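You operate a simulated robot arm through the tools that you are given. There is no shell and no other tool.

You run a simulated robot arm. Do the job below in one go: nothing can be reset, and whatever is moved stays where it is left.

JOB
Finish up at the keyboard part of the desk. At the end: the blue white-band mains plug is on the white loose saucer; the hub keys switch is switched off; the white dice is on the grey small carton (marked "KEYS"); the hub drive switch is switched off; the blue camera card stands on top of the red dice; whatever was shut is shut again. Leave all else as you found it, and nothing knocked over.

The check looks at the end state, three seconds after you hand in, the way a careful person would. Anything else that was tipped, shoved, dropped, spilled or broken makes it a failure.

ROBOT AND FRAMES
A 7-joint arm with a two-finger parallel gripper, fixed in place. Base frame: the origin is at the foot of the arm, x ahead of it, y to its left, z up; the work surface is at about z = -0.004. Readings come in m, rad, newtons and seconds.
With the tool pointing down near the work surface it reaches from about 0.24 to 0.62 m from the base axis. Its first joint turns from -1.152 to 1.152 rad. Payload 2.6 kg.
The tool frame sits at the grasp point between the pads (the TCP): z along the fingers, y along the line on which they close. The tips reach 0.03 m beyond it. Largest opening 0.094 m; finger width 0.028, thickness 0.01; the body of the gripper, 0.05 by 0.096 m, starts 0.055 m behind the TCP.
Orientation is told as [roll, pitch, yaw] about the base's x, y, z axes, in that order, counted from this pose: with the fingers straight down and closing along the base's y, the tool's x points along the base's -x, its y along +y and its z along -z.

CONTROLS
- The arm moves only by the tool jog_arm. Its argument "series" is a list that holds one entry, the list of rows, each a list of 7 numbers: the shift along the tool's x, y, z in units of 400 mm (1.0 is 400 mm), then the turn, a rotation vector about the tool's x, y, z in units of 120 degrees (1.0 is 120 degrees), then the closure, from 0 (fully open) to 1 (shut). In form: [[[x, y, z, ax, ay, az, claw], ...]]. A call has 1 to 20 rows; each row is the pose to reach, as a shift and turn from the pose commanded when the call began, along the tool's axes at that moment. A call with a number of a shift or a turn outside -1 to 1 is refused whole. A row lasts 0.2 s, in which the tool goes at most 0.05 m and 0.15 rad; a call with a longer step from one row to the next is refused whole, and so is a gripper value outside its range. Where a pose cannot be reached the arm comes as near as it can. A force on the tool above 40 N (or 10 N above the force at the start of the call, whichever is more), or a blocked arm, ends the call early, and 0.2 s more pass. The fingers move at their own pace (about 0.072 m/s each) and stop on an object; they squeeze with about 31 N. The grip force told is the motor's: it shows also when the fingers shut on nothing. Time passes only in rows, and 0.2 s behind the last, so rows that repeat a pose let the fingers close. The reply holds the time, the measured pose of the TCP, the force on the tool along the base axes, the opening and the grip force, in the units named above and with some noise, with the torque about the TCP (base axes, N m) and any sound that the robot's microphone picked up.
- Cameras (640 x 400 px; columns grow to the right, rows downward): "scene" is fixed at [0.0505, 0.4522, 0.5551]; the picture's right is [-0.55, -0.83, 0.00], its down [-0.54, 0.36, -0.76] and it looks along [0.63, -0.42, -0.65] (base axes); focal length 360 px, centre (320, 200). "wrist" rides on the gripper at [0.076, 0.014, -0.102] in the tool frame; the picture's right is [-0.18, 0.98, 0.00], its down [-0.75, -0.14, -0.64] and it looks along [-0.63, -0.12, 0.77] (tool axes); focal length 243 px, centre (320, 200). There is no depth. A picture from a camera that has moved, and an enlarged one, comes with that camera's place and axes in the base frame and with its lens.
- grab_frame(camera): a new picture of that camera. No time passes.
- close_up(camera, box): a new picture of the part [left, top, right, bottom] of that camera's present view, enlarged. No time passes.
- sign_off(): hands the job in; it is judged then, once.

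Places have to be worked out from the pictures, the camera data and where the tool is seen. Open the gripper and draw the arm clear of the work before you hand the job in, unless the task says otherwise.

The tools are called after "Request:" as a command line: name --argument value ..., lists and objects as JSON in quotes. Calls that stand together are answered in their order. jog_arm: Moves the arm, as the interface text tells. Its arguments: {"type":"object","properties":{"series":{"type":"array","items":{"type":"array","items":{"type":"array","items":{"type":"number"}}}}},"required":["series"]} The other tools are called the same way: grab_frame (camera) takes a picture; close_up (camera, box) takes an enlarged picture of a part of a camera's view; sign_off () hands the job in.

At the start:

```text
time: 0.0
tool_pos: [0.4164, 0.1192, 0.2882]
ee_rot: [0.0, 0.0, 0.001]
contact_force: [0.0, 0.3, -0.1]
ft_torque: [-0.01, 0.01, 0.04]
width: 0.0938
finger_force: 0.1
```

scene: 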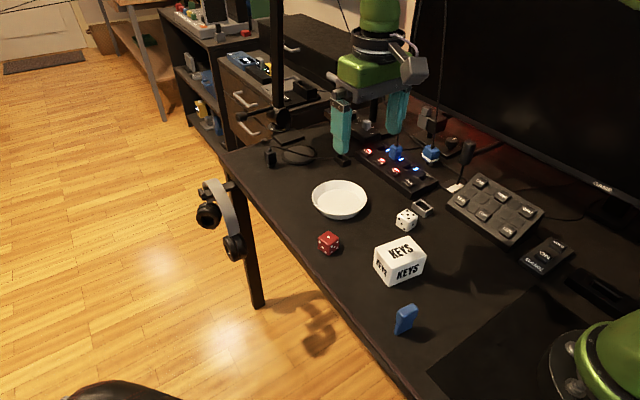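
wrist: 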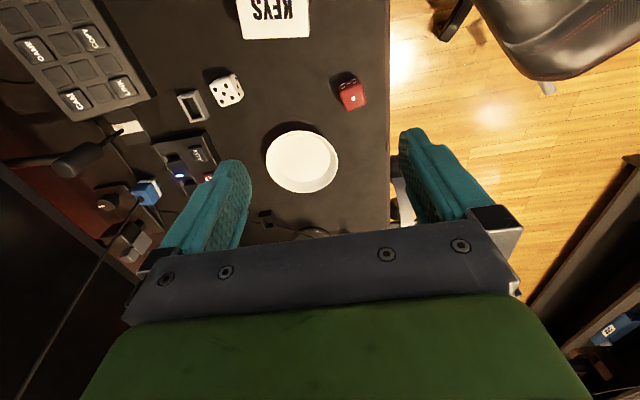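

I start by looking closely at the scene before moving anything.

Request:
close_up --camera "scene" --box '[320, 100, 480, 200]'

Request:
close_up --camera "scene" --box '[300, 180, 460, 280]'

Request:
close_up --camera "scene" --box '[420, 140, 640, 280]'

Request:
close_up --camera "wrist" --box '[60, 60, 260, 260]'

Request:
close_up --camera "scene" --box '[320, 260, 480, 360]'

Request:
close_up --camera "scene" --box '[160, 0, 340, 150]'

```text
4.00 times, centred on (400, 150) of scene
camera zoom: at [0.0505, 0.4522, 0.5551], right [-0.55, -0.83, 0.0], down [-0.54, 0.36, -0.76], along [0.63, -0.42, -0.65], focal length 1442 px, centre (0, 400)
```

zoom: 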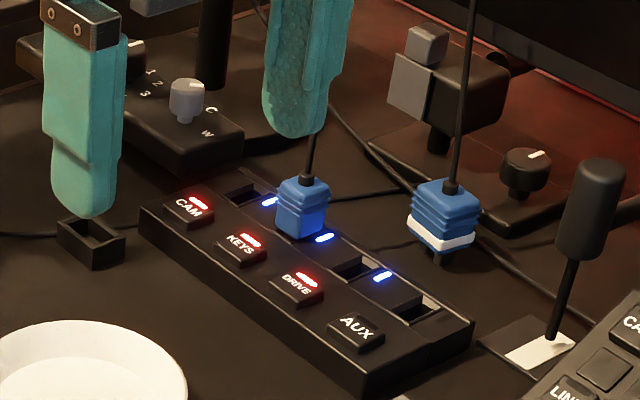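

```text
4.00 times, centred on (380, 230) of scene
camera zoom: at [0.0505, 0.4522, 0.5551], right [-0.55, -0.83, 0.0], down [-0.54, 0.36, -0.76], along [0.63, -0.42, -0.65], focal length 1442 px, centre (80, 80)
```

zoom: 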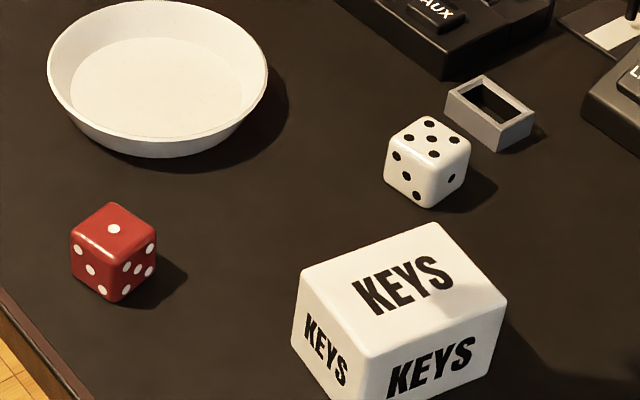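

```text
2.86 times, centred on (530, 210) of scene
camera zoom: at [0.0505, 0.4522, 0.5551], right [-0.55, -0.83, 0.0], down [-0.54, 0.36, -0.76], along [0.63, -0.42, -0.65], focal length 1030 px, centre (-280, 171)
```

zoom: 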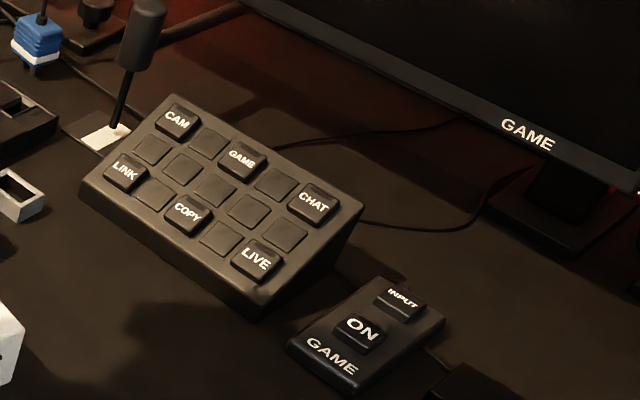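

```text
2.00 times, centred on (160, 160) of wrist
camera zoom: at [0.3416, 0.1331, 0.3906], right [0.18, 0.98, 0.0], down [0.75, -0.14, 0.64], along [0.63, -0.12, -0.77], focal length 485 px, centre (640, 280)
```

zoom: 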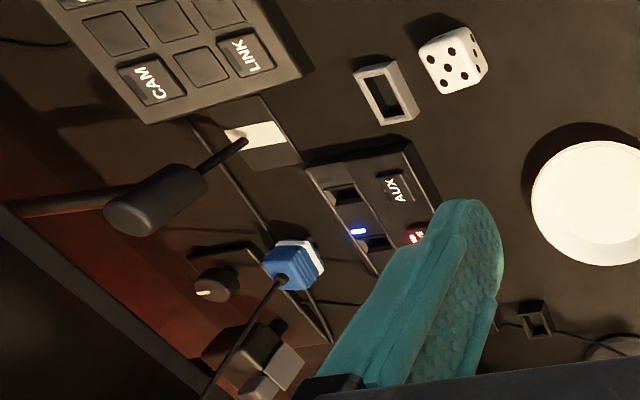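

```text
4.00 times, centred on (400, 310) of scene
camera zoom: at [0.0505, 0.4522, 0.5551], right [-0.55, -0.83, 0.0], down [-0.54, 0.36, -0.76], along [0.63, -0.42, -0.65], focal length 1442 px, centre (0, -240)
```

zoom: 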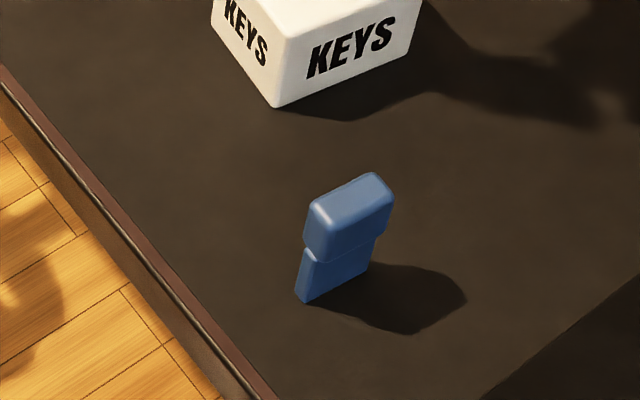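

```text
2.67 times, centred on (250, 75) of scene
camera zoom: at [0.0505, 0.4522, 0.5551], right [-0.55, -0.83, 0.0], down [-0.54, 0.36, -0.76], along [0.63, -0.42, -0.65], focal length 961 px, centre (507, 533)
```

zoom: 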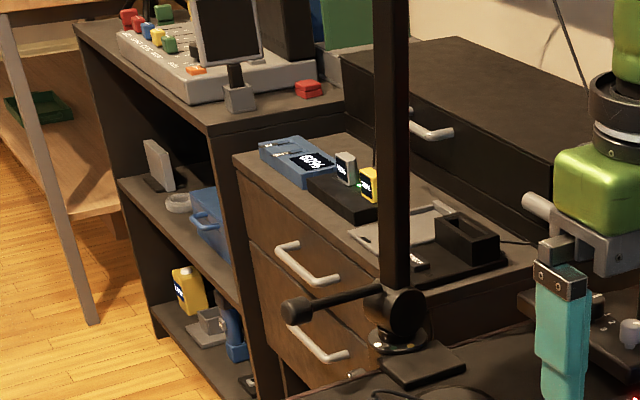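

The scene shows the hub (CAM, KEYS, DRIVE lit, AUX dark), the white-band plug behind it, the dice, carton, saucer and a blue upright thing. I'll move the wrist camera at safe height towards the hub for a better view of the plug.

Request:
jog_arm --series '[[[0.01, -0.1, 0, 0, 0, 0, 0], [0.02, -0.2, 0, 0, 0, 0, 0], [0.03, -0.3, 0, 0, 0, 0, 0], [0.04, -0.4, 0, 0, 0, 0, 0], [0.05, -0.5, 0, 0, 0, 0, 0], [0.06, -0.6, 0, 0, 0, 0, 0], [0.07, -0.7, 0, 0, 0, 0, 0], [0.08, -0.8, 0, 0, 0, 0, 0], [0.08, -0.8, 0, 0, 0, 0, 0]]]'

Request:
grab_frame --camera "wrist"

Request:
grab_frame --camera "scene"

```text
time: 2.0
tool_pos: [0.3849, -0.2002, 0.2887]
ee_rot: [-0.001, 0.001, 0.001]
contact_force: [-0.8, -0.7, 0.5]
ft_torque: [0.02, 0.01, 0.0]
width: 0.0942
finger_force: 0.1
```

```text
taken
camera wrist: at [0.3098, -0.1866, 0.3914], right [0.18, 0.98, 0.0], down [0.75, -0.14, 0.64], along [0.63, -0.12, -0.77], focal length 243 px, centre (320, 200)
```

wrist: 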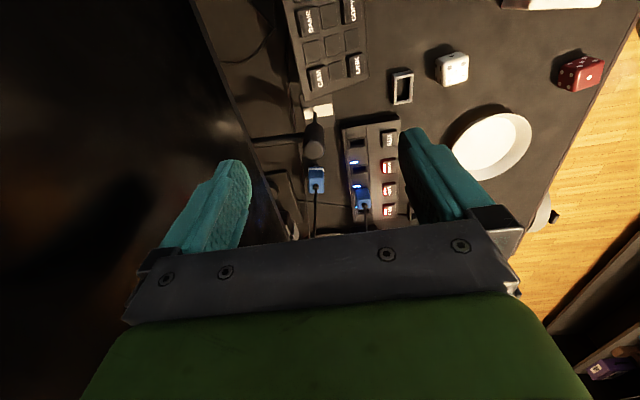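

```text
taken
```

scene: 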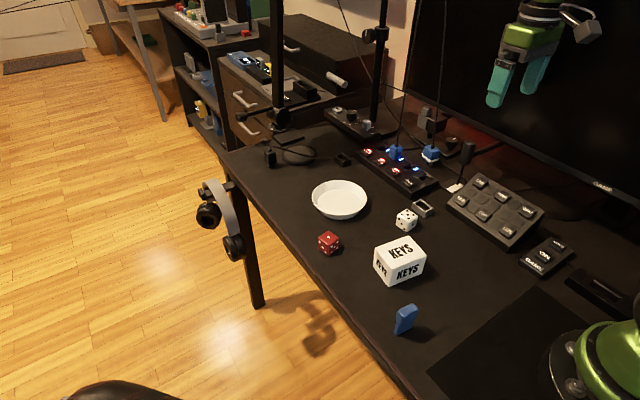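

The arm is clear. The plug sits around (0.56, -0.24, 0.025). I'll zoom in on the hub, plug and blue objects.

Request:
close_up --camera "wrist" --box '[270, 110, 430, 240]'

Request:
close_up --camera "scene" --box '[380, 110, 480, 190]'

Request:
close_up --camera "scene" --box '[300, 90, 460, 200]'

Request:
close_up --camera "scene" --box '[375, 290, 435, 345]'

Request:
close_up --camera "scene" --box '[220, 30, 340, 130]'

Request:
close_up --camera "scene" --box '[160, 0, 280, 140]'

```text
3.08 times, centred on (350, 175) of wrist
camera zoom: at [0.3098, -0.1866, 0.3914], right [0.18, 0.98, 0.0], down [0.75, -0.14, 0.64], along [0.63, -0.12, -0.77], focal length 746 px, centre (228, 277)
```

zoom: 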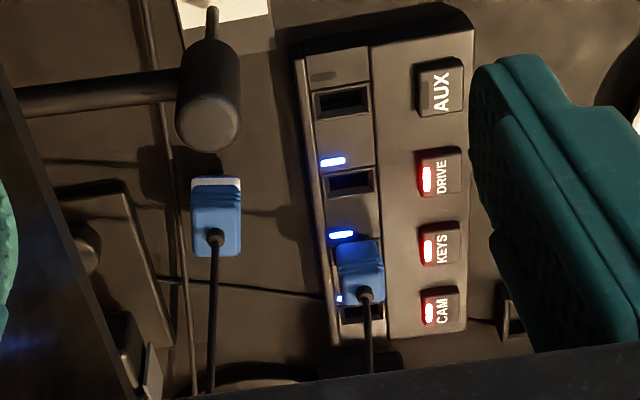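

```text
5.00 times, centred on (430, 150) of scene
camera zoom: at [0.0505, 0.4522, 0.5551], right [-0.55, -0.83, 0.0], down [-0.54, 0.36, -0.76], along [0.63, -0.42, -0.65], focal length 1802 px, centre (-230, 450)
```

zoom: 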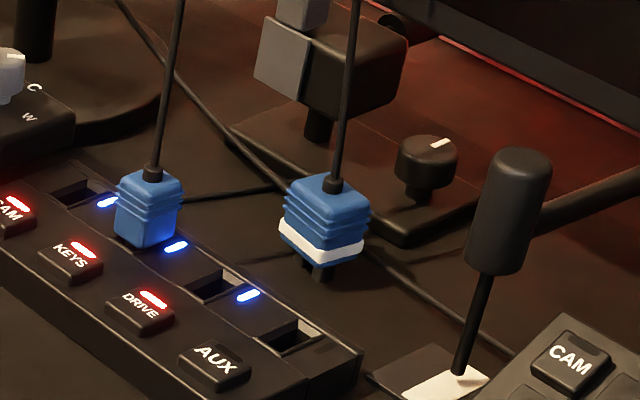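

```text
3.64 times, centred on (380, 145) of scene
camera zoom: at [0.0505, 0.4522, 0.5551], right [-0.55, -0.83, 0.0], down [-0.54, 0.36, -0.76], along [0.63, -0.42, -0.65], focal length 1310 px, centre (102, 400)
```

zoom: 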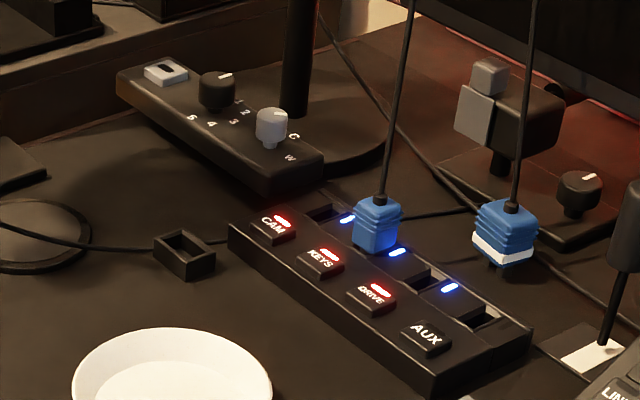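

```text
7.27 times, centred on (405, 318) of scene
camera zoom: at [0.0505, 0.4522, 0.5551], right [-0.55, -0.83, 0.0], down [-0.54, 0.36, -0.76], along [0.63, -0.42, -0.65], focal length 2621 px, centre (-298, -654)
```

zoom: 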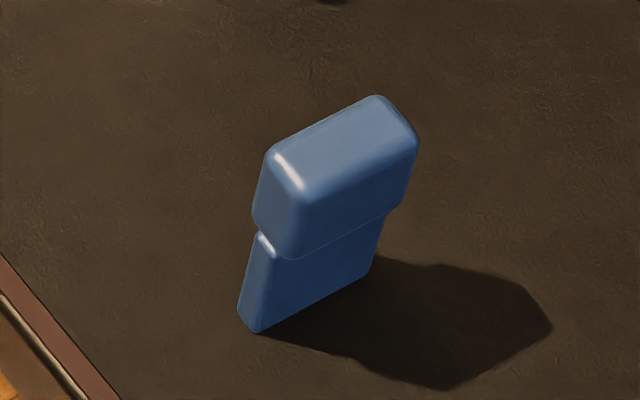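

```text
4.00 times, centred on (280, 80) of scene
camera zoom: at [0.0505, 0.4522, 0.5551], right [-0.55, -0.83, 0.0], down [-0.54, 0.36, -0.76], along [0.63, -0.42, -0.65], focal length 1442 px, centre (480, 680)
```

zoom: 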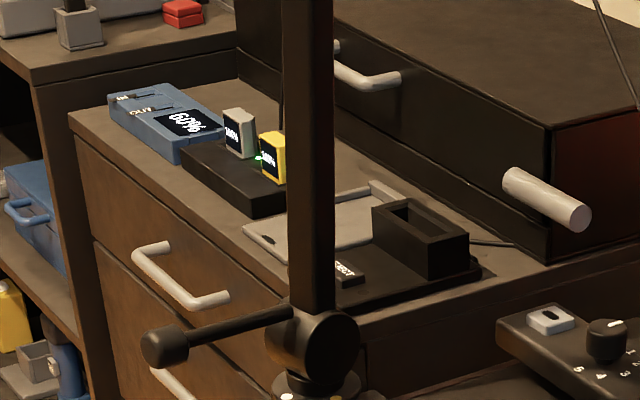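

```text
2.86 times, centred on (220, 70) of scene
camera zoom: at [0.0505, 0.4522, 0.5551], right [-0.55, -0.83, 0.0], down [-0.54, 0.36, -0.76], along [0.63, -0.42, -0.65], focal length 1030 px, centre (606, 571)
```

zoom: 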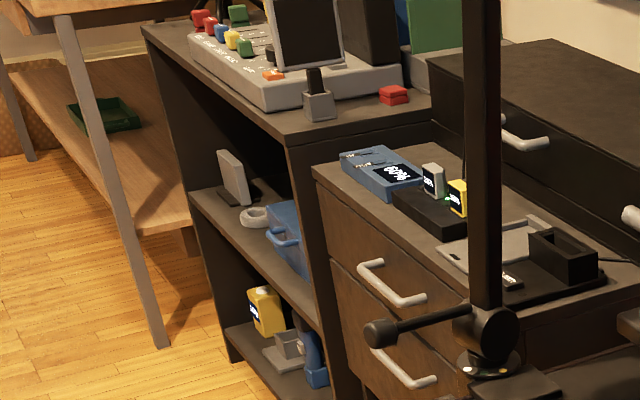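

The plug seems to stand on its prongs with a cord going upward. I'll check where the cords run and the plug surroundings before deciding on a grasp.

Request:
close_up --camera "scene" --box '[320, 0, 480, 160]'

Request:
close_up --camera "scene" --box '[410, 135, 480, 195]'

Request:
close_up --camera "wrist" --box '[240, 120, 340, 240]'

```text
2.50 times, centred on (400, 80) of scene
camera zoom: at [0.0505, 0.4522, 0.5551], right [-0.55, -0.83, 0.0], down [-0.54, 0.36, -0.76], along [0.63, -0.42, -0.65], focal length 901 px, centre (120, 500)
```

zoom: 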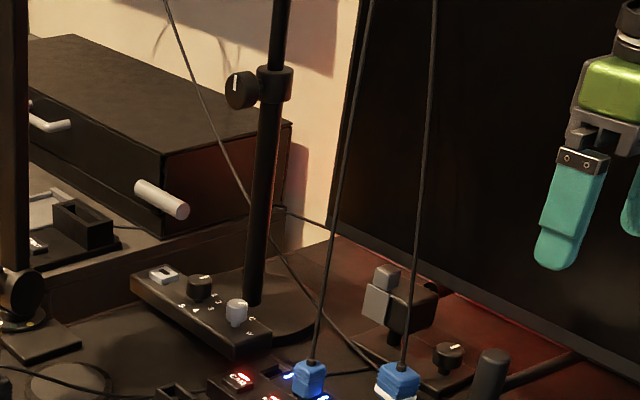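

```text
6.67 times, centred on (445, 165) of scene
camera zoom: at [0.0505, 0.4522, 0.5551], right [-0.55, -0.83, 0.0], down [-0.54, 0.36, -0.76], along [0.63, -0.42, -0.65], focal length 2403 px, centre (-513, 433)
```

zoom: 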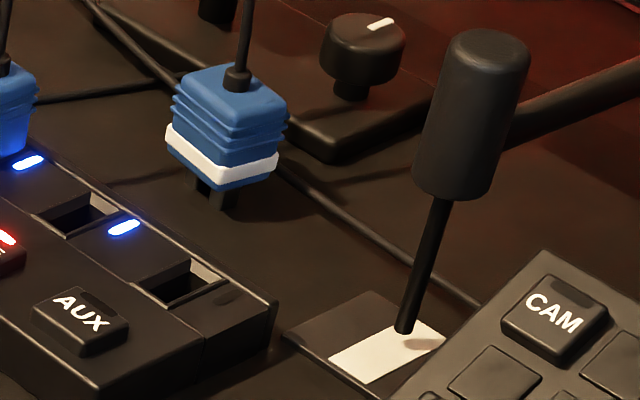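

```text
3.33 times, centred on (290, 180) of wrist
camera zoom: at [0.3098, -0.1866, 0.3914], right [0.18, 0.98, 0.0], down [0.75, -0.14, 0.64], along [0.63, -0.12, -0.77], focal length 809 px, centre (420, 267)
```

zoom: 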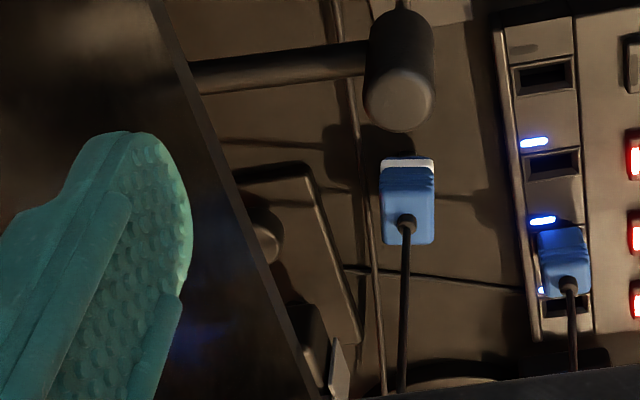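

Both cameras agree well: DRIVE button at about (0.559, -0.110, 0.022), KEYS at (0.609, -0.108, 0.022), white-band plug top at (0.559, -0.240, 0.048) standing on its prongs. I'll close the fingers and move above DRIVE first.

Request:
jog_arm --series '[[[-0.07, 0.036, 0, 0, 0, 0, 1], [-0.14, 0.072, 0, 0, 0, 0, 1], [-0.21, 0.108, 0, 0, 0, 0, 1], [-0.28, 0.144, 0.0, 0, 0, 0, 1], [-0.35, 0.18, 0.05, 0, 0, 0, 1], [-0.42, 0.216, 0.13, 0, 0, 0, 1], [-0.4353, 0.2275, 0.23, 0, 0, 0, 1], [-0.4353, 0.2275, 0.33, 0, 0, 0, 1], [-0.4353, 0.2275, 0.42, 0, 0, 0, 1], [-0.4353, 0.2275, 0.42, 0, 0, 0, 1]]]'

Request:
grab_frame --camera "wrist"

Request:
close_up --camera "scene" --box '[320, 70, 480, 200]'

```text
time: 4.2
tool_pos: [0.5606, -0.1092, 0.1194]
ee_rot: [0.002, 0.001, 0.0]
contact_force: [-1.2, 0.7, -0.6]
ft_torque: [0.03, 0.02, -0.01]
width: 0.0
finger_force: 31.0
```

```text
taken
camera wrist: at [0.4848, -0.0958, 0.222], right [0.18, 0.98, 0.0], down [0.75, -0.14, 0.64], along [0.63, -0.12, -0.77], focal length 243 px, centre (320, 200)
```

wrist: 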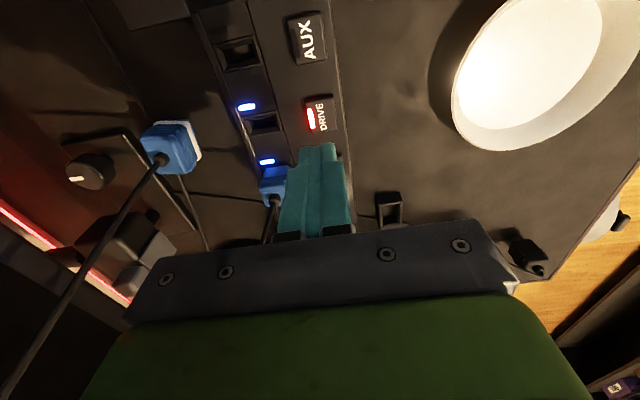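

```text
3.08 times, centred on (400, 135) of scene
camera zoom: at [0.0505, 0.4522, 0.5551], right [-0.55, -0.83, 0.0], down [-0.54, 0.36, -0.76], along [0.63, -0.42, -0.65], focal length 1109 px, centre (74, 400)
```

zoom: 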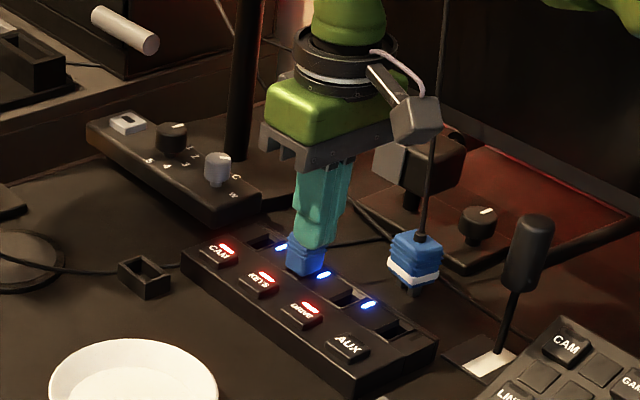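

The wrist view has DRIVE right on the tool axis line. A quick close-up of the buttons to see how they are built before pressing.

Request:
close_up --camera "wrist" --box '[220, 0, 380, 150]'

Request:
close_up --camera "scene" --box '[355, 140, 445, 200]'

```text
2.67 times, centred on (300, 75) of wrist
camera zoom: at [0.4848, -0.0958, 0.222], right [0.18, 0.98, 0.0], down [0.75, -0.14, 0.64], along [0.63, -0.12, -0.77], focal length 647 px, centre (373, 533)
```

zoom: 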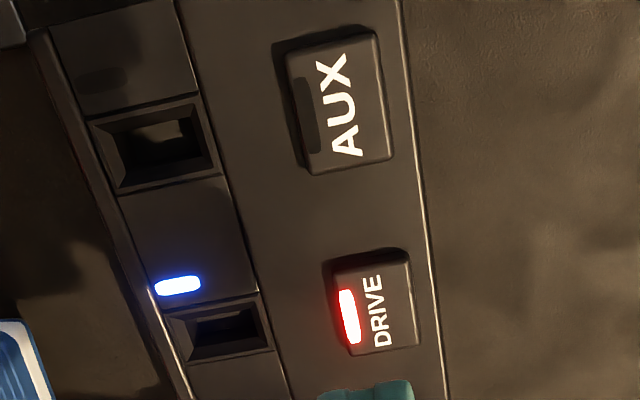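

```text
6.67 times, centred on (400, 170) of scene
camera zoom: at [0.0505, 0.4522, 0.5551], right [-0.55, -0.83, 0.0], down [-0.54, 0.36, -0.76], along [0.63, -0.42, -0.65], focal length 2403 px, centre (-213, 400)
```

zoom: 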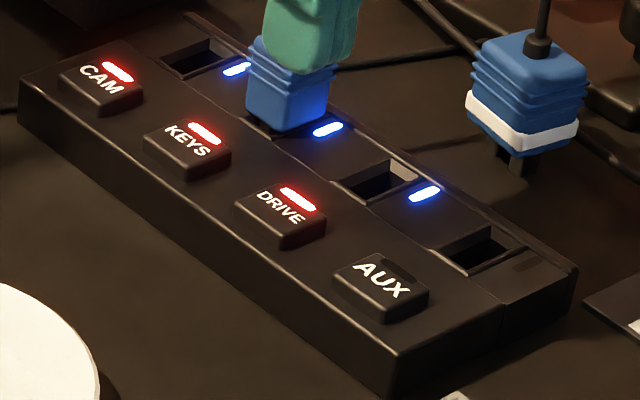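

Plain push buttons. I'll descend on DRIVE with the closed tips in small steps, then lift again and check the lamp.

Request:
jog_arm --series '[[[0.006, 0, 0.06, 0, 0, 0, 1], [0.006, 0, 0.12, 0, 0, 0, 1], [0.006, 0, 0.155, 0, 0, 0, 1], [0.006, 0, 0.165, 0, 0, 0, 1], [0.006, 0, 0.17, 0, 0, 0, 1], [0.006, 0, 0.175, 0, 0, 0, 1], [0.006, 0, 0.175, 0, 0, 0, 1]]]'

Request:
close_up --camera "scene" --box '[355, 120, 455, 200]'

```text
time: 5.8
tool_pos: [0.5574, -0.11, 0.0503]
ee_rot: [-0.002, -0.002, 0.002]
contact_force: [-0.3, -2.1, 8.8]
ft_torque: [-0.05, -0.01, -0.03]
width: 0.0
finger_force: 31.2
heard: click
```

```text
5.00 times, centred on (405, 160) of scene
camera zoom: at [0.0504, 0.4523, 0.5551], right [-0.55, -0.83, 0.0], down [-0.54, 0.36, -0.76], along [0.63, -0.42, -0.65], focal length 1802 px, centre (-105, 400)
```

zoom: 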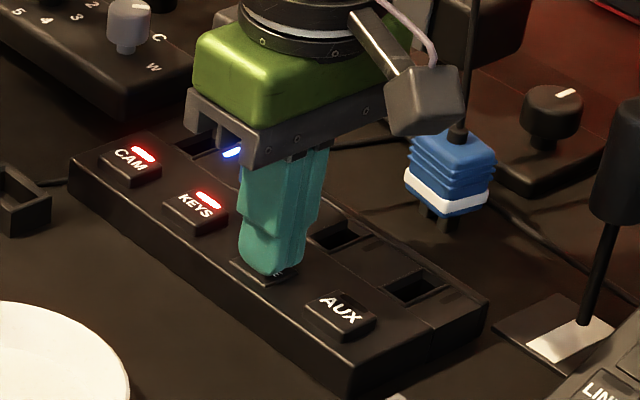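

A click was heard and the DRIVE lamps look off. I'll lift straight up and check.

Request:
jog_arm --series '[[[0, 0, -0.05, 0, 0, 0, 1], [0, 0, -0.12, 0, 0, 0, 1], [0, 0, -0.18, 0, 0, 0, 1], [0, 0, -0.18, 0, 0, 0, 1]]]'

Request:
close_up --camera "scene" --box '[355, 120, 455, 200]'

Request:
close_up --camera "wrist" --box '[220, 30, 420, 230]'

```text
time: 6.8
tool_pos: [0.5568, -0.1093, 0.1216]
ee_rot: [-0.001, 0.0, 0.002]
contact_force: [0.2, -0.3, -0.7]
ft_torque: [-0.02, -0.02, 0.02]
width: 0.0
finger_force: 30.9
```

```text
5.00 times, centred on (405, 160) of scene
camera zoom: at [0.0505, 0.4522, 0.5551], right [-0.55, -0.83, 0.0], down [-0.54, 0.36, -0.76], along [0.63, -0.42, -0.65], focal length 1802 px, centre (-105, 400)
```

zoom: 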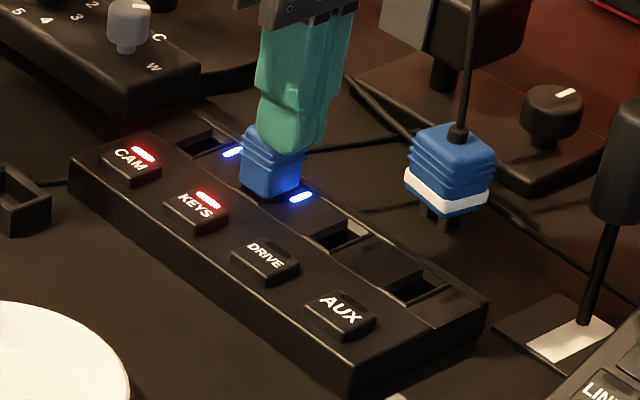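

```text
2.00 times, centred on (320, 130) of wrist
camera zoom: at [0.4818, -0.0953, 0.2244], right [0.18, 0.98, 0.0], down [0.75, -0.14, 0.64], along [0.63, -0.12, -0.77], focal length 485 px, centre (320, 340)
```

zoom: 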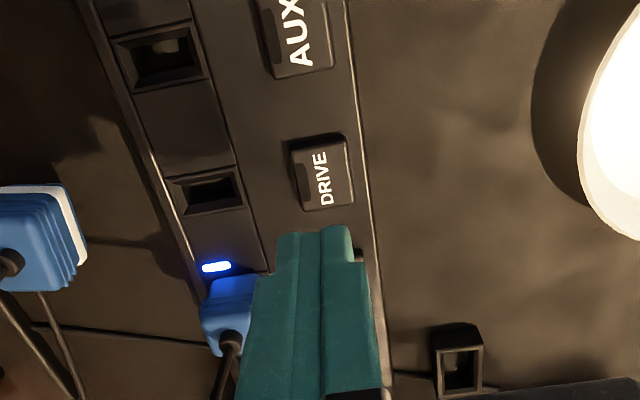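

DRIVE is off. Next I move above KEYS at about (0.609, -0.104), shifted slightly to +y so the gripper body stays clear of the hub plug's cord.

Request:
jog_arm --series '[[[-0.06, 0.006, 0, 0, 0, 0, 1], [-0.127, 0.0125, 0, 0, 0, 0, 1], [-0.127, 0.0125, 0, 0, 0, 0, 1]]]'

Request:
grab_frame --camera "wrist"

Request:
close_up --camera "scene" --box '[340, 60, 460, 190]'

```text
time: 7.6
tool_pos: [0.6053, -0.1002, 0.1195]
ee_rot: [0.0, 0.003, 0.003]
contact_force: [0.3, 0.8, 0.6]
ft_torque: [0.01, 0.0, -0.01]
width: 0.0002
finger_force: 30.9
out of reach, approached as far as the arm can: row 2, 3
```

```text
taken
camera wrist: at [0.5296, -0.0862, 0.223], right [0.18, 0.98, 0.0], down [0.75, -0.14, 0.64], along [0.63, -0.12, -0.77], focal length 243 px, centre (320, 200)
```

wrist: 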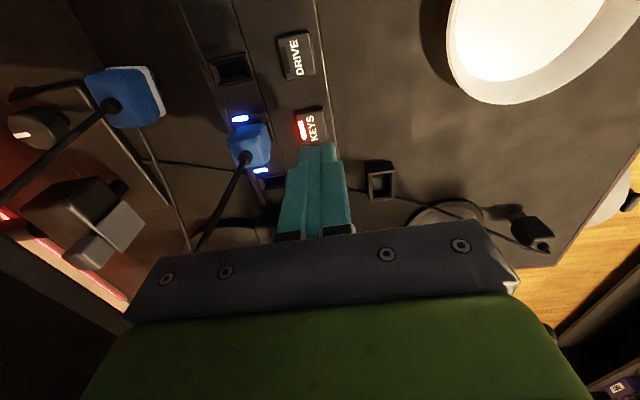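

```text
3.08 times, centred on (400, 125) of scene
camera zoom: at [0.0505, 0.4522, 0.5551], right [-0.55, -0.83, 0.0], down [-0.54, 0.36, -0.76], along [0.63, -0.42, -0.65], focal length 1109 px, centre (74, 431)
```

zoom: 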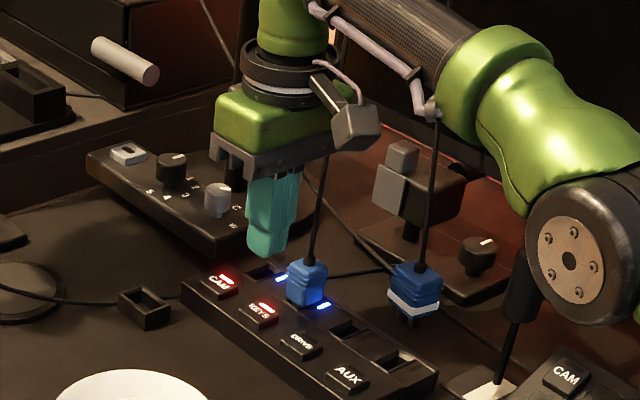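

KEYS lies slightly beyond the vertical reach, so I'll tilt the tool about 15° with the fingers pointing outward, still well above the hub, and re-measure.

Request:
jog_arm --series '[[[0.01, 0, 0, 0, -0.0625, 0, 1], [0.01, 0, 0, 0, -0.125, 0, 1], [0.01, 0, 0, 0, -0.125, 0, 1]]]'

Request:
grab_frame --camera "wrist"

```text
time: 8.4
tool_pos: [0.6023, -0.0997, 0.1206]
ee_rot: [0.003, -0.263, 0.002]
contact_force: [-0.7, 0.4, -0.2]
ft_torque: [0.01, -0.03, -0.01]
width: 0.0001
finger_force: 31.5
```

```text
taken
camera wrist: at [0.5015, -0.086, 0.2004], right [0.18, 0.98, 0.05], down [0.56, -0.14, 0.82], along [0.81, -0.12, -0.58], focal length 243 px, centre (320, 200)
```

wrist: 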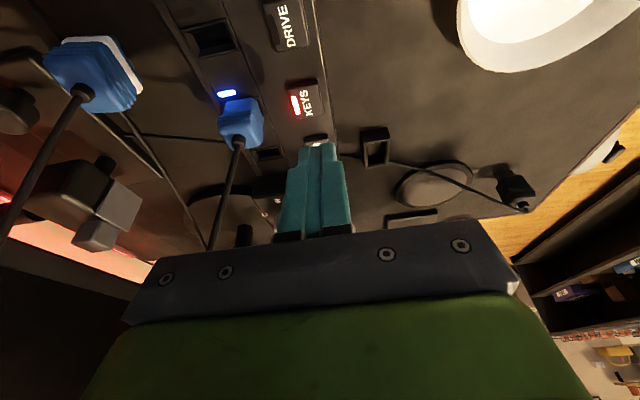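

Reach is fine tilted. KEYS centre works out at about (0.611, -0.110). I'll come down to just above it and check.

Request:
jog_arm --series '[[[0.011, -0.0158, 0.06, 0, 0, 0, 1], [0.011, -0.0158, 0.115, 0, 0, 0, 1], [0.0221, -0.0158, 0.1561, 0, 0, 0, 1], [0.0221, -0.0158, 0.1561, 0, 0, 0, 1]]]'

Request:
close_up --camera "scene" --box '[340, 110, 440, 190]'

Request:
close_up --camera "wrist" --box '[220, 60, 420, 240]'

```text
time: 9.4
tool_pos: [0.6099, -0.1059, 0.0593]
ee_rot: [0.0, -0.263, -0.001]
contact_force: [-0.7, -0.2, 0.1]
ft_torque: [0.0, -0.02, -0.05]
width: 0.0
finger_force: 31.4
```

```text
5.00 times, centred on (390, 150) of scene
camera zoom: at [0.0505, 0.4522, 0.5551], right [-0.55, -0.83, 0.0], down [-0.54, 0.36, -0.76], along [0.63, -0.42, -0.65], focal length 1802 px, centre (-30, 450)
```

zoom: 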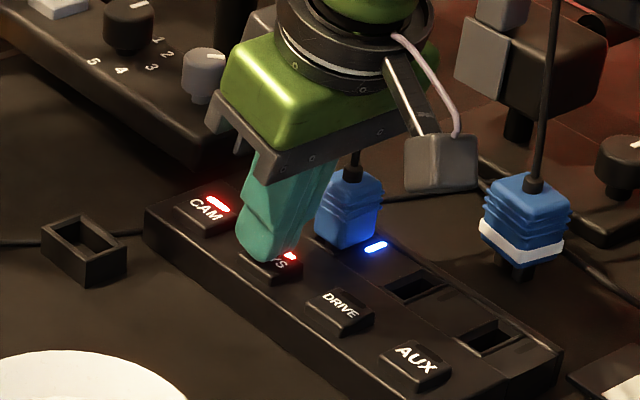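

```text
2.22 times, centred on (320, 150) of wrist
camera zoom: at [0.5097, -0.0918, 0.1379], right [0.18, 0.98, 0.05], down [0.56, -0.14, 0.82], along [0.81, -0.12, -0.58], focal length 539 px, centre (320, 311)
```

zoom: 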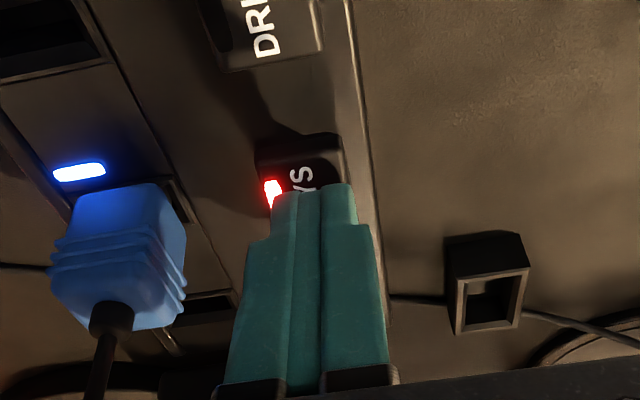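

The tip is over KEYS with no contact yet. I'll press down in small steps with a slight shift toward its centre.

Request:
jog_arm --series '[[[0.001, -0.004, 0.004, 0, 0, 0, 1], [0.002, -0.004, 0.0072, 0, 0, 0, 1], [0.0039, -0.004, 0.0145, 0, 0, 0, 1], [0.0052, -0.004, 0.0193, 0, 0, 0, 1], [0.0052, -0.004, 0.0193, 0, 0, 0, 1]]]'

Request:
close_up --camera "scene" --box '[340, 110, 440, 190]'

```text
time: 10.6
tool_pos: [0.6091, -0.1075, 0.0529]
ee_rot: [0.0, -0.263, 0.001]
contact_force: [-4.5, 1.9, 14.0]
ft_torque: [0.09, 0.23, -0.01]
width: 0.0
finger_force: 30.5
heard: click
```

```text
5.00 times, centred on (390, 150) of scene
camera zoom: at [0.0504, 0.4523, 0.5551], right [-0.55, -0.83, 0.0], down [-0.54, 0.36, -0.76], along [0.63, -0.42, -0.65], focal length 1802 px, centre (-30, 450)
```

zoom: 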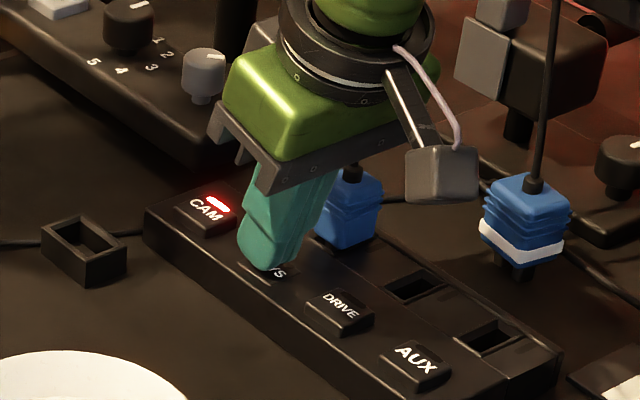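

KEYS clicked and its lamp went out. I lift straight up and check the hub.

Request:
jog_arm --series '[[[-0.0195, 0, -0.0724, 0, 0, 0, 1], [-0.039, 0, -0.1448, 0, 0, 0, 1], [-0.065, 0, -0.241, 0, 0, 0, 1], [-0.065, 0, -0.241, 0, 0.0625, 0, 1], [-0.065, 0, -0.241, 0, 0.125, 0, 1], [-0.065, 0, -0.241, 0, 0.125, 0, 1]]]'

Request:
close_up --camera "scene" --box '[340, 110, 440, 190]'

Request:
grab_frame --camera "wrist"

```text
time: 12.0
tool_pos: [0.5999, -0.0973, 0.1485]
ee_rot: [-0.002, 0.001, 0.002]
contact_force: [0.4, 0.0, -0.4]
ft_torque: [-0.03, -0.02, 0.03]
width: 0.0
finger_force: 31.1
out of reach, approached as far as the arm can: row 5, 6
```

```text
5.00 times, centred on (390, 150) of scene
camera zoom: at [0.0505, 0.4523, 0.5551], right [-0.55, -0.83, 0.0], down [-0.54, 0.36, -0.76], along [0.63, -0.42, -0.65], focal length 1802 px, centre (-30, 450)
```

zoom: 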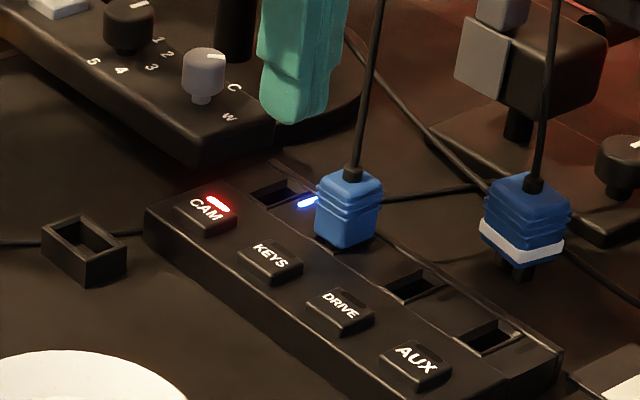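

```text
taken
camera wrist: at [0.5239, -0.0831, 0.2511], right [0.18, 0.98, 0.0], down [0.75, -0.14, 0.64], along [0.63, -0.12, -0.77], focal length 243 px, centre (320, 200)
```

wrist: 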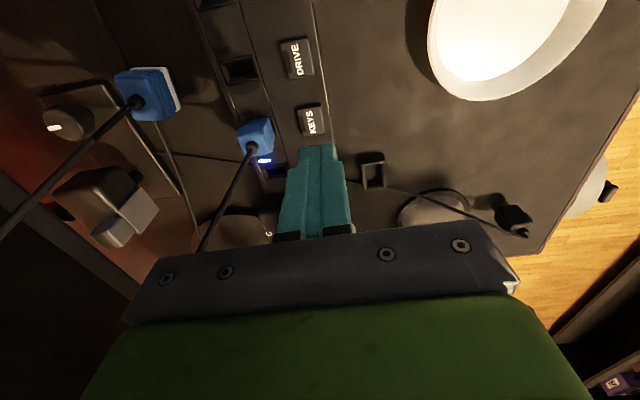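

Both hub switches are off; only CAM stays lit as found. Next the white dice: I move above it with open fingers at z≈0.2.

Request:
jog_arm --series '[[[0.06, 0.025, -0.08, 0, 0, 0, 0.5], [0.14, 0.06, -0.125, 0, 0, 0, 0.3], [0.22, 0.09, -0.125, 0, 0, 0, 0.3], [0.31, 0.125, -0.125, 0, 0, 0, 0.3], [0.4, 0.16, -0.125, 0, 0, 0, 0.3], [0.46, 0.193, -0.125, 0, 0, 0, 0.3], [0.46, 0.193, -0.125, 0, 0, 0, 0.3]]]'

Request:
grab_frame --camera "wrist"

Request:
grab_frame --camera "scene"

```text
time: 13.6
tool_pos: [0.4156, -0.0198, 0.1973]
ee_rot: [0.001, -0.001, 0.002]
contact_force: [0.0, 0.1, 0.1]
ft_torque: [0.01, -0.01, 0.01]
width: 0.0657
finger_force: 0.0
```

```text
taken
camera wrist: at [0.34, -0.0061, 0.3005], right [0.18, 0.98, 0.0], down [0.75, -0.14, 0.64], along [0.63, -0.12, -0.77], focal length 243 px, centre (320, 200)
```

wrist: 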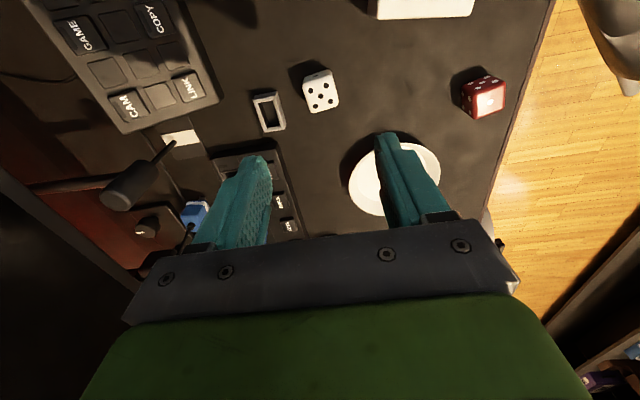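

```text
taken
```

scene: 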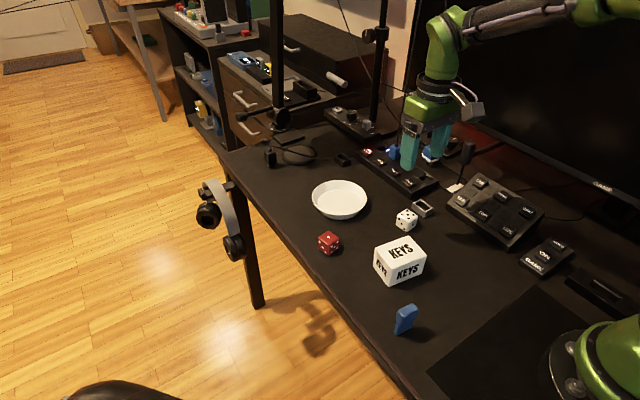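

The white die is right under the tool line at about (0.418, -0.020). I zoom in to get its orientation, and that of the carton and red die.

Request:
close_up --camera "wrist" --box '[240, 50, 380, 140]'

Request:
close_up --camera "wrist" --box '[350, 0, 530, 140]'

Request:
close_up --camera "scene" --box '[365, 195, 445, 245]'

Request:
close_up --camera "scene" --box '[360, 225, 440, 300]'

```text
4.44 times, centred on (310, 95) of wrist
camera zoom: at [0.34, -0.0061, 0.3005], right [0.18, 0.98, 0.0], down [0.75, -0.14, 0.64], along [0.63, -0.12, -0.77], focal length 1078 px, centre (364, 667)
```

zoom: 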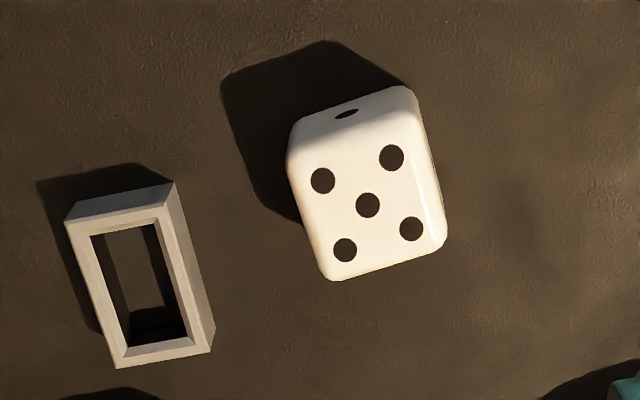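

```text
2.86 times, centred on (440, 70) of wrist
camera zoom: at [0.34, -0.0061, 0.3005], right [0.18, 0.98, 0.0], down [0.75, -0.14, 0.64], along [0.63, -0.12, -0.77], focal length 693 px, centre (-23, 571)
```

zoom: 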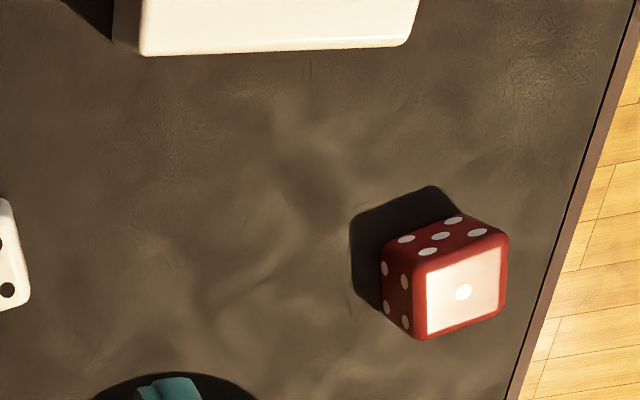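

```text
8.00 times, centred on (405, 220) of scene
camera zoom: at [0.0505, 0.4522, 0.5551], right [-0.55, -0.83, 0.0], down [-0.54, 0.36, -0.76], along [0.63, -0.42, -0.65], focal length 2883 px, centre (-360, 40)
```

zoom: 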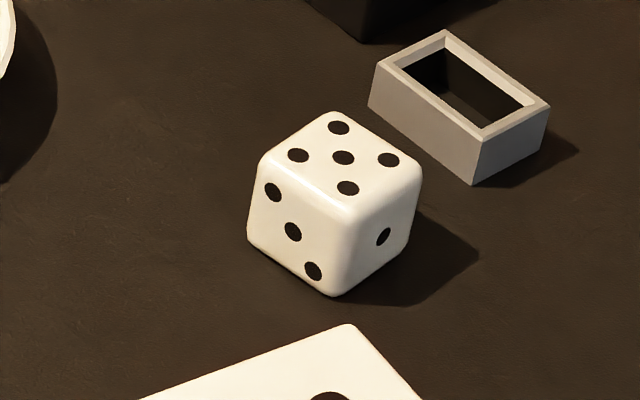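

```text
5.33 times, centred on (400, 262) of scene
camera zoom: at [0.0505, 0.4522, 0.5551], right [-0.55, -0.83, 0.0], down [-0.54, 0.36, -0.76], along [0.63, -0.42, -0.65], focal length 1922 px, centre (-107, -133)
```

zoom: 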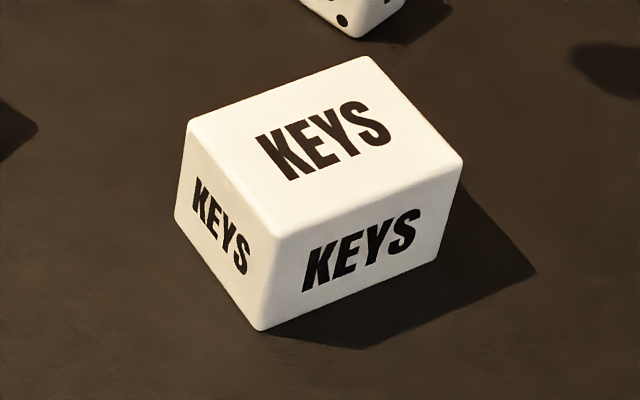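

White die centre is at about (0.4204, -0.021), edge ~0.03 m, turned about +6.6°. I'll rotate to match, narrow the fingers to ~0.046 m and descend part way for a check.

Request:
jog_arm --series '[[[-0.012, -0.003, 0.0, 0, 0, -0.055, 0.51], [-0.012, -0.003, 0.1, 0, 0, -0.055, 0.51], [-0.012, -0.003, 0.2, 0, 0, -0.055, 0.51], [-0.012, -0.003, 0.3, 0, 0, -0.055, 0.51], [-0.012, -0.003, 0.3, 0, 0, -0.055, 0.51]]]'

Request:
grab_frame --camera "wrist"

Request:
close_up --camera "scene" --box '[360, 170, 460, 250]'

```text
time: 14.8
tool_pos: [0.4203, -0.0212, 0.0779]
ee_rot: [0.0, 0.0, 0.115]
contact_force: [0.6, 0.9, -0.4]
ft_torque: [0.02, -0.01, 0.03]
width: 0.0461
finger_force: 0.1
```

```text
taken
camera wrist: at [0.3436, -0.0163, 0.1806], right [0.07, 1.0, 0.0], down [0.76, -0.05, 0.64], along [0.64, -0.04, -0.77], focal length 243 px, centre (320, 200)
```

wrist: 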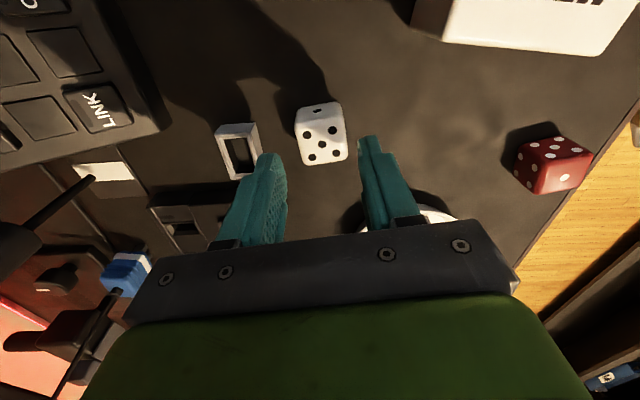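

```text
5.00 times, centred on (410, 210) of scene
camera zoom: at [0.0505, 0.4522, 0.5551], right [-0.55, -0.83, 0.0], down [-0.54, 0.36, -0.76], along [0.63, -0.42, -0.65], focal length 1802 px, centre (-130, 150)
```

zoom: 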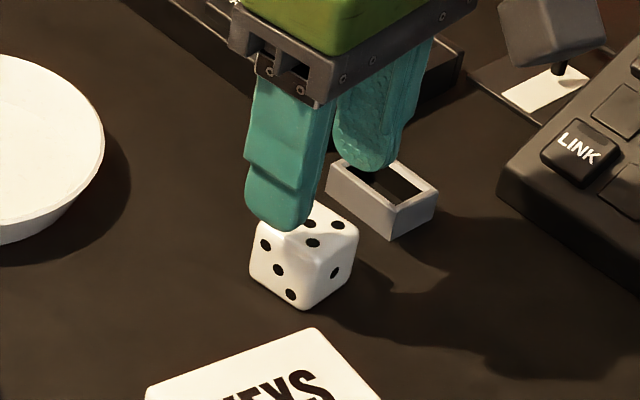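

Alignment is good (die between the tips, ~2 mm off). I descend to grasp height z≈0.031 and close.

Request:
jog_arm --series '[[[-0.004, 0.003, 0.06, 0, 0, 0, 0.51], [-0.004, 0.003, 0.1, 0, 0, 0, 0.51], [-0.004, 0.003, 0.1165, 0, 0, 0, 0.51], [-0.004, 0.003, 0.1165, 0, 0, 0, 1], [-0.004, 0.003, 0.1165, 0, 0, 0, 1], [-0.004, 0.003, 0.1165, 0, 0, 0, 1]]]'

Request:
close_up --camera "scene" --box '[360, 170, 460, 250]'

```text
time: 16.2
tool_pos: [0.4223, -0.0198, 0.032]
ee_rot: [0.001, 0.0, 0.115]
contact_force: [0.4, -0.4, 0.7]
ft_torque: [0.01, 0.01, 0.02]
width: 0.0374
finger_force: 30.9
```

```text
5.00 times, centred on (410, 210) of scene
camera zoom: at [0.0505, 0.4522, 0.5551], right [-0.55, -0.83, 0.0], down [-0.54, 0.36, -0.76], along [0.63, -0.42, -0.65], focal length 1802 px, centre (-130, 150)
```

zoom: 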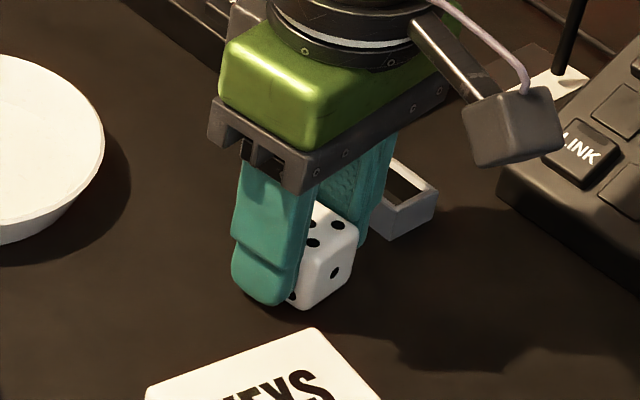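

The fingers stopped at 0.037 m. I lift slightly to see whether the die is held squarely.

Request:
jog_arm --series '[[[0, 0, 0, 0, 0, 0, 1], [0, 0, -0.04, 0, 0, 0, 1], [0, 0, -0.08, 0, 0, 0, 1], [0, 0, -0.12, 0, 0, 0, 1], [0, 0, -0.12, 0, 0, 0, 1]]]'

Request:
close_up --camera "scene" --box '[360, 160, 460, 240]'

Request:
close_up --camera "wrist" --box '[240, 90, 400, 230]'

```text
time: 17.4
tool_pos: [0.4207, -0.0193, 0.0809]
ee_rot: [0.0, 0.0, 0.117]
contact_force: [-0.2, 0.3, 0.1]
ft_torque: [-0.01, 0.04, 0.01]
width: 0.0376
finger_force: 31.5
```

```text
5.00 times, centred on (410, 200) of scene
camera zoom: at [0.0505, 0.4522, 0.5551], right [-0.55, -0.83, 0.0], down [-0.54, 0.36, -0.76], along [0.63, -0.42, -0.65], focal length 1802 px, centre (-130, 200)
```

zoom: 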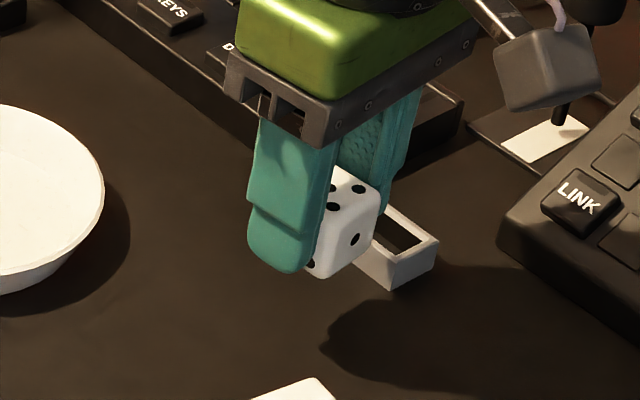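

```text
2.86 times, centred on (320, 160) of wrist
camera zoom: at [0.3448, -0.0147, 0.1827], right [0.07, 1.0, 0.0], down [0.76, -0.05, 0.64], along [0.64, -0.04, -0.77], focal length 693 px, centre (320, 314)
```

zoom: 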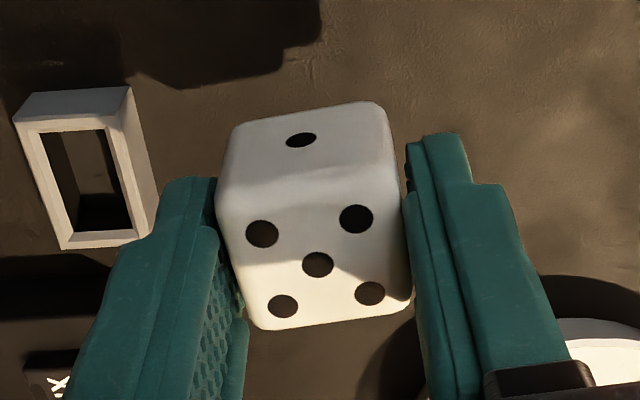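

The die is held squarely (its yaw matches the gripper). I raise it and move over the carton to see that from above.

Request:
jog_arm --series '[[[0, 0, -0.1, 0, 0, 0, 1], [0, 0, -0.2, 0, 0, 0, 1], [0.03, 0.05, -0.3, 0, 0, 0, 1], [0.08, 0.12, -0.3, 0, 0, 0, 1], [0.13, 0.2, -0.3, 0, 0, 0, 1], [0.1734, 0.2595, -0.3, 0, 0, 0, 1], [0.1734, 0.2595, -0.3, 0, 0, 0, 1]]]'

Request:
grab_frame --camera "wrist"

Request:
grab_frame --camera "scene"

```text
time: 19.0
tool_pos: [0.3423, 0.0749, 0.1999]
ee_rot: [0.0, -0.001, 0.114]
contact_force: [0.4, -0.5, -0.7]
ft_torque: [-0.01, 0.0, 0.01]
width: 0.0372
finger_force: 30.8
```

```text
taken
camera wrist: at [0.264, 0.08, 0.3023], right [0.07, 1.0, 0.0], down [0.76, -0.05, 0.64], along [0.64, -0.04, -0.77], focal length 243 px, centre (320, 200)
```

wrist: 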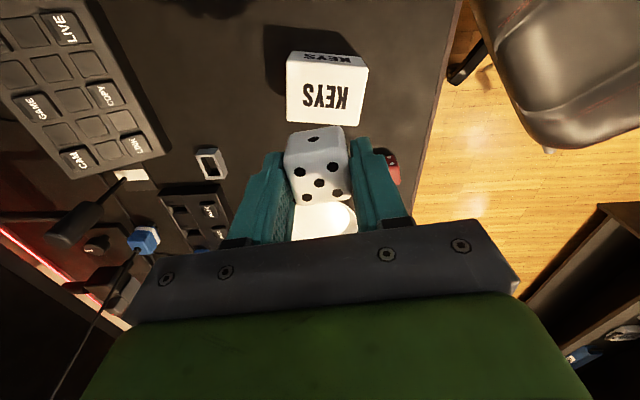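

```text
taken
```

scene: 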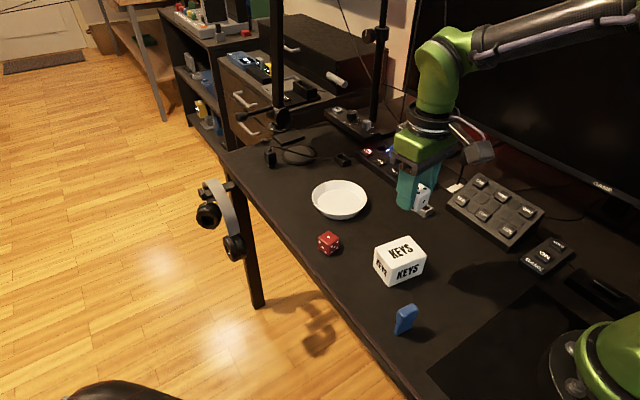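

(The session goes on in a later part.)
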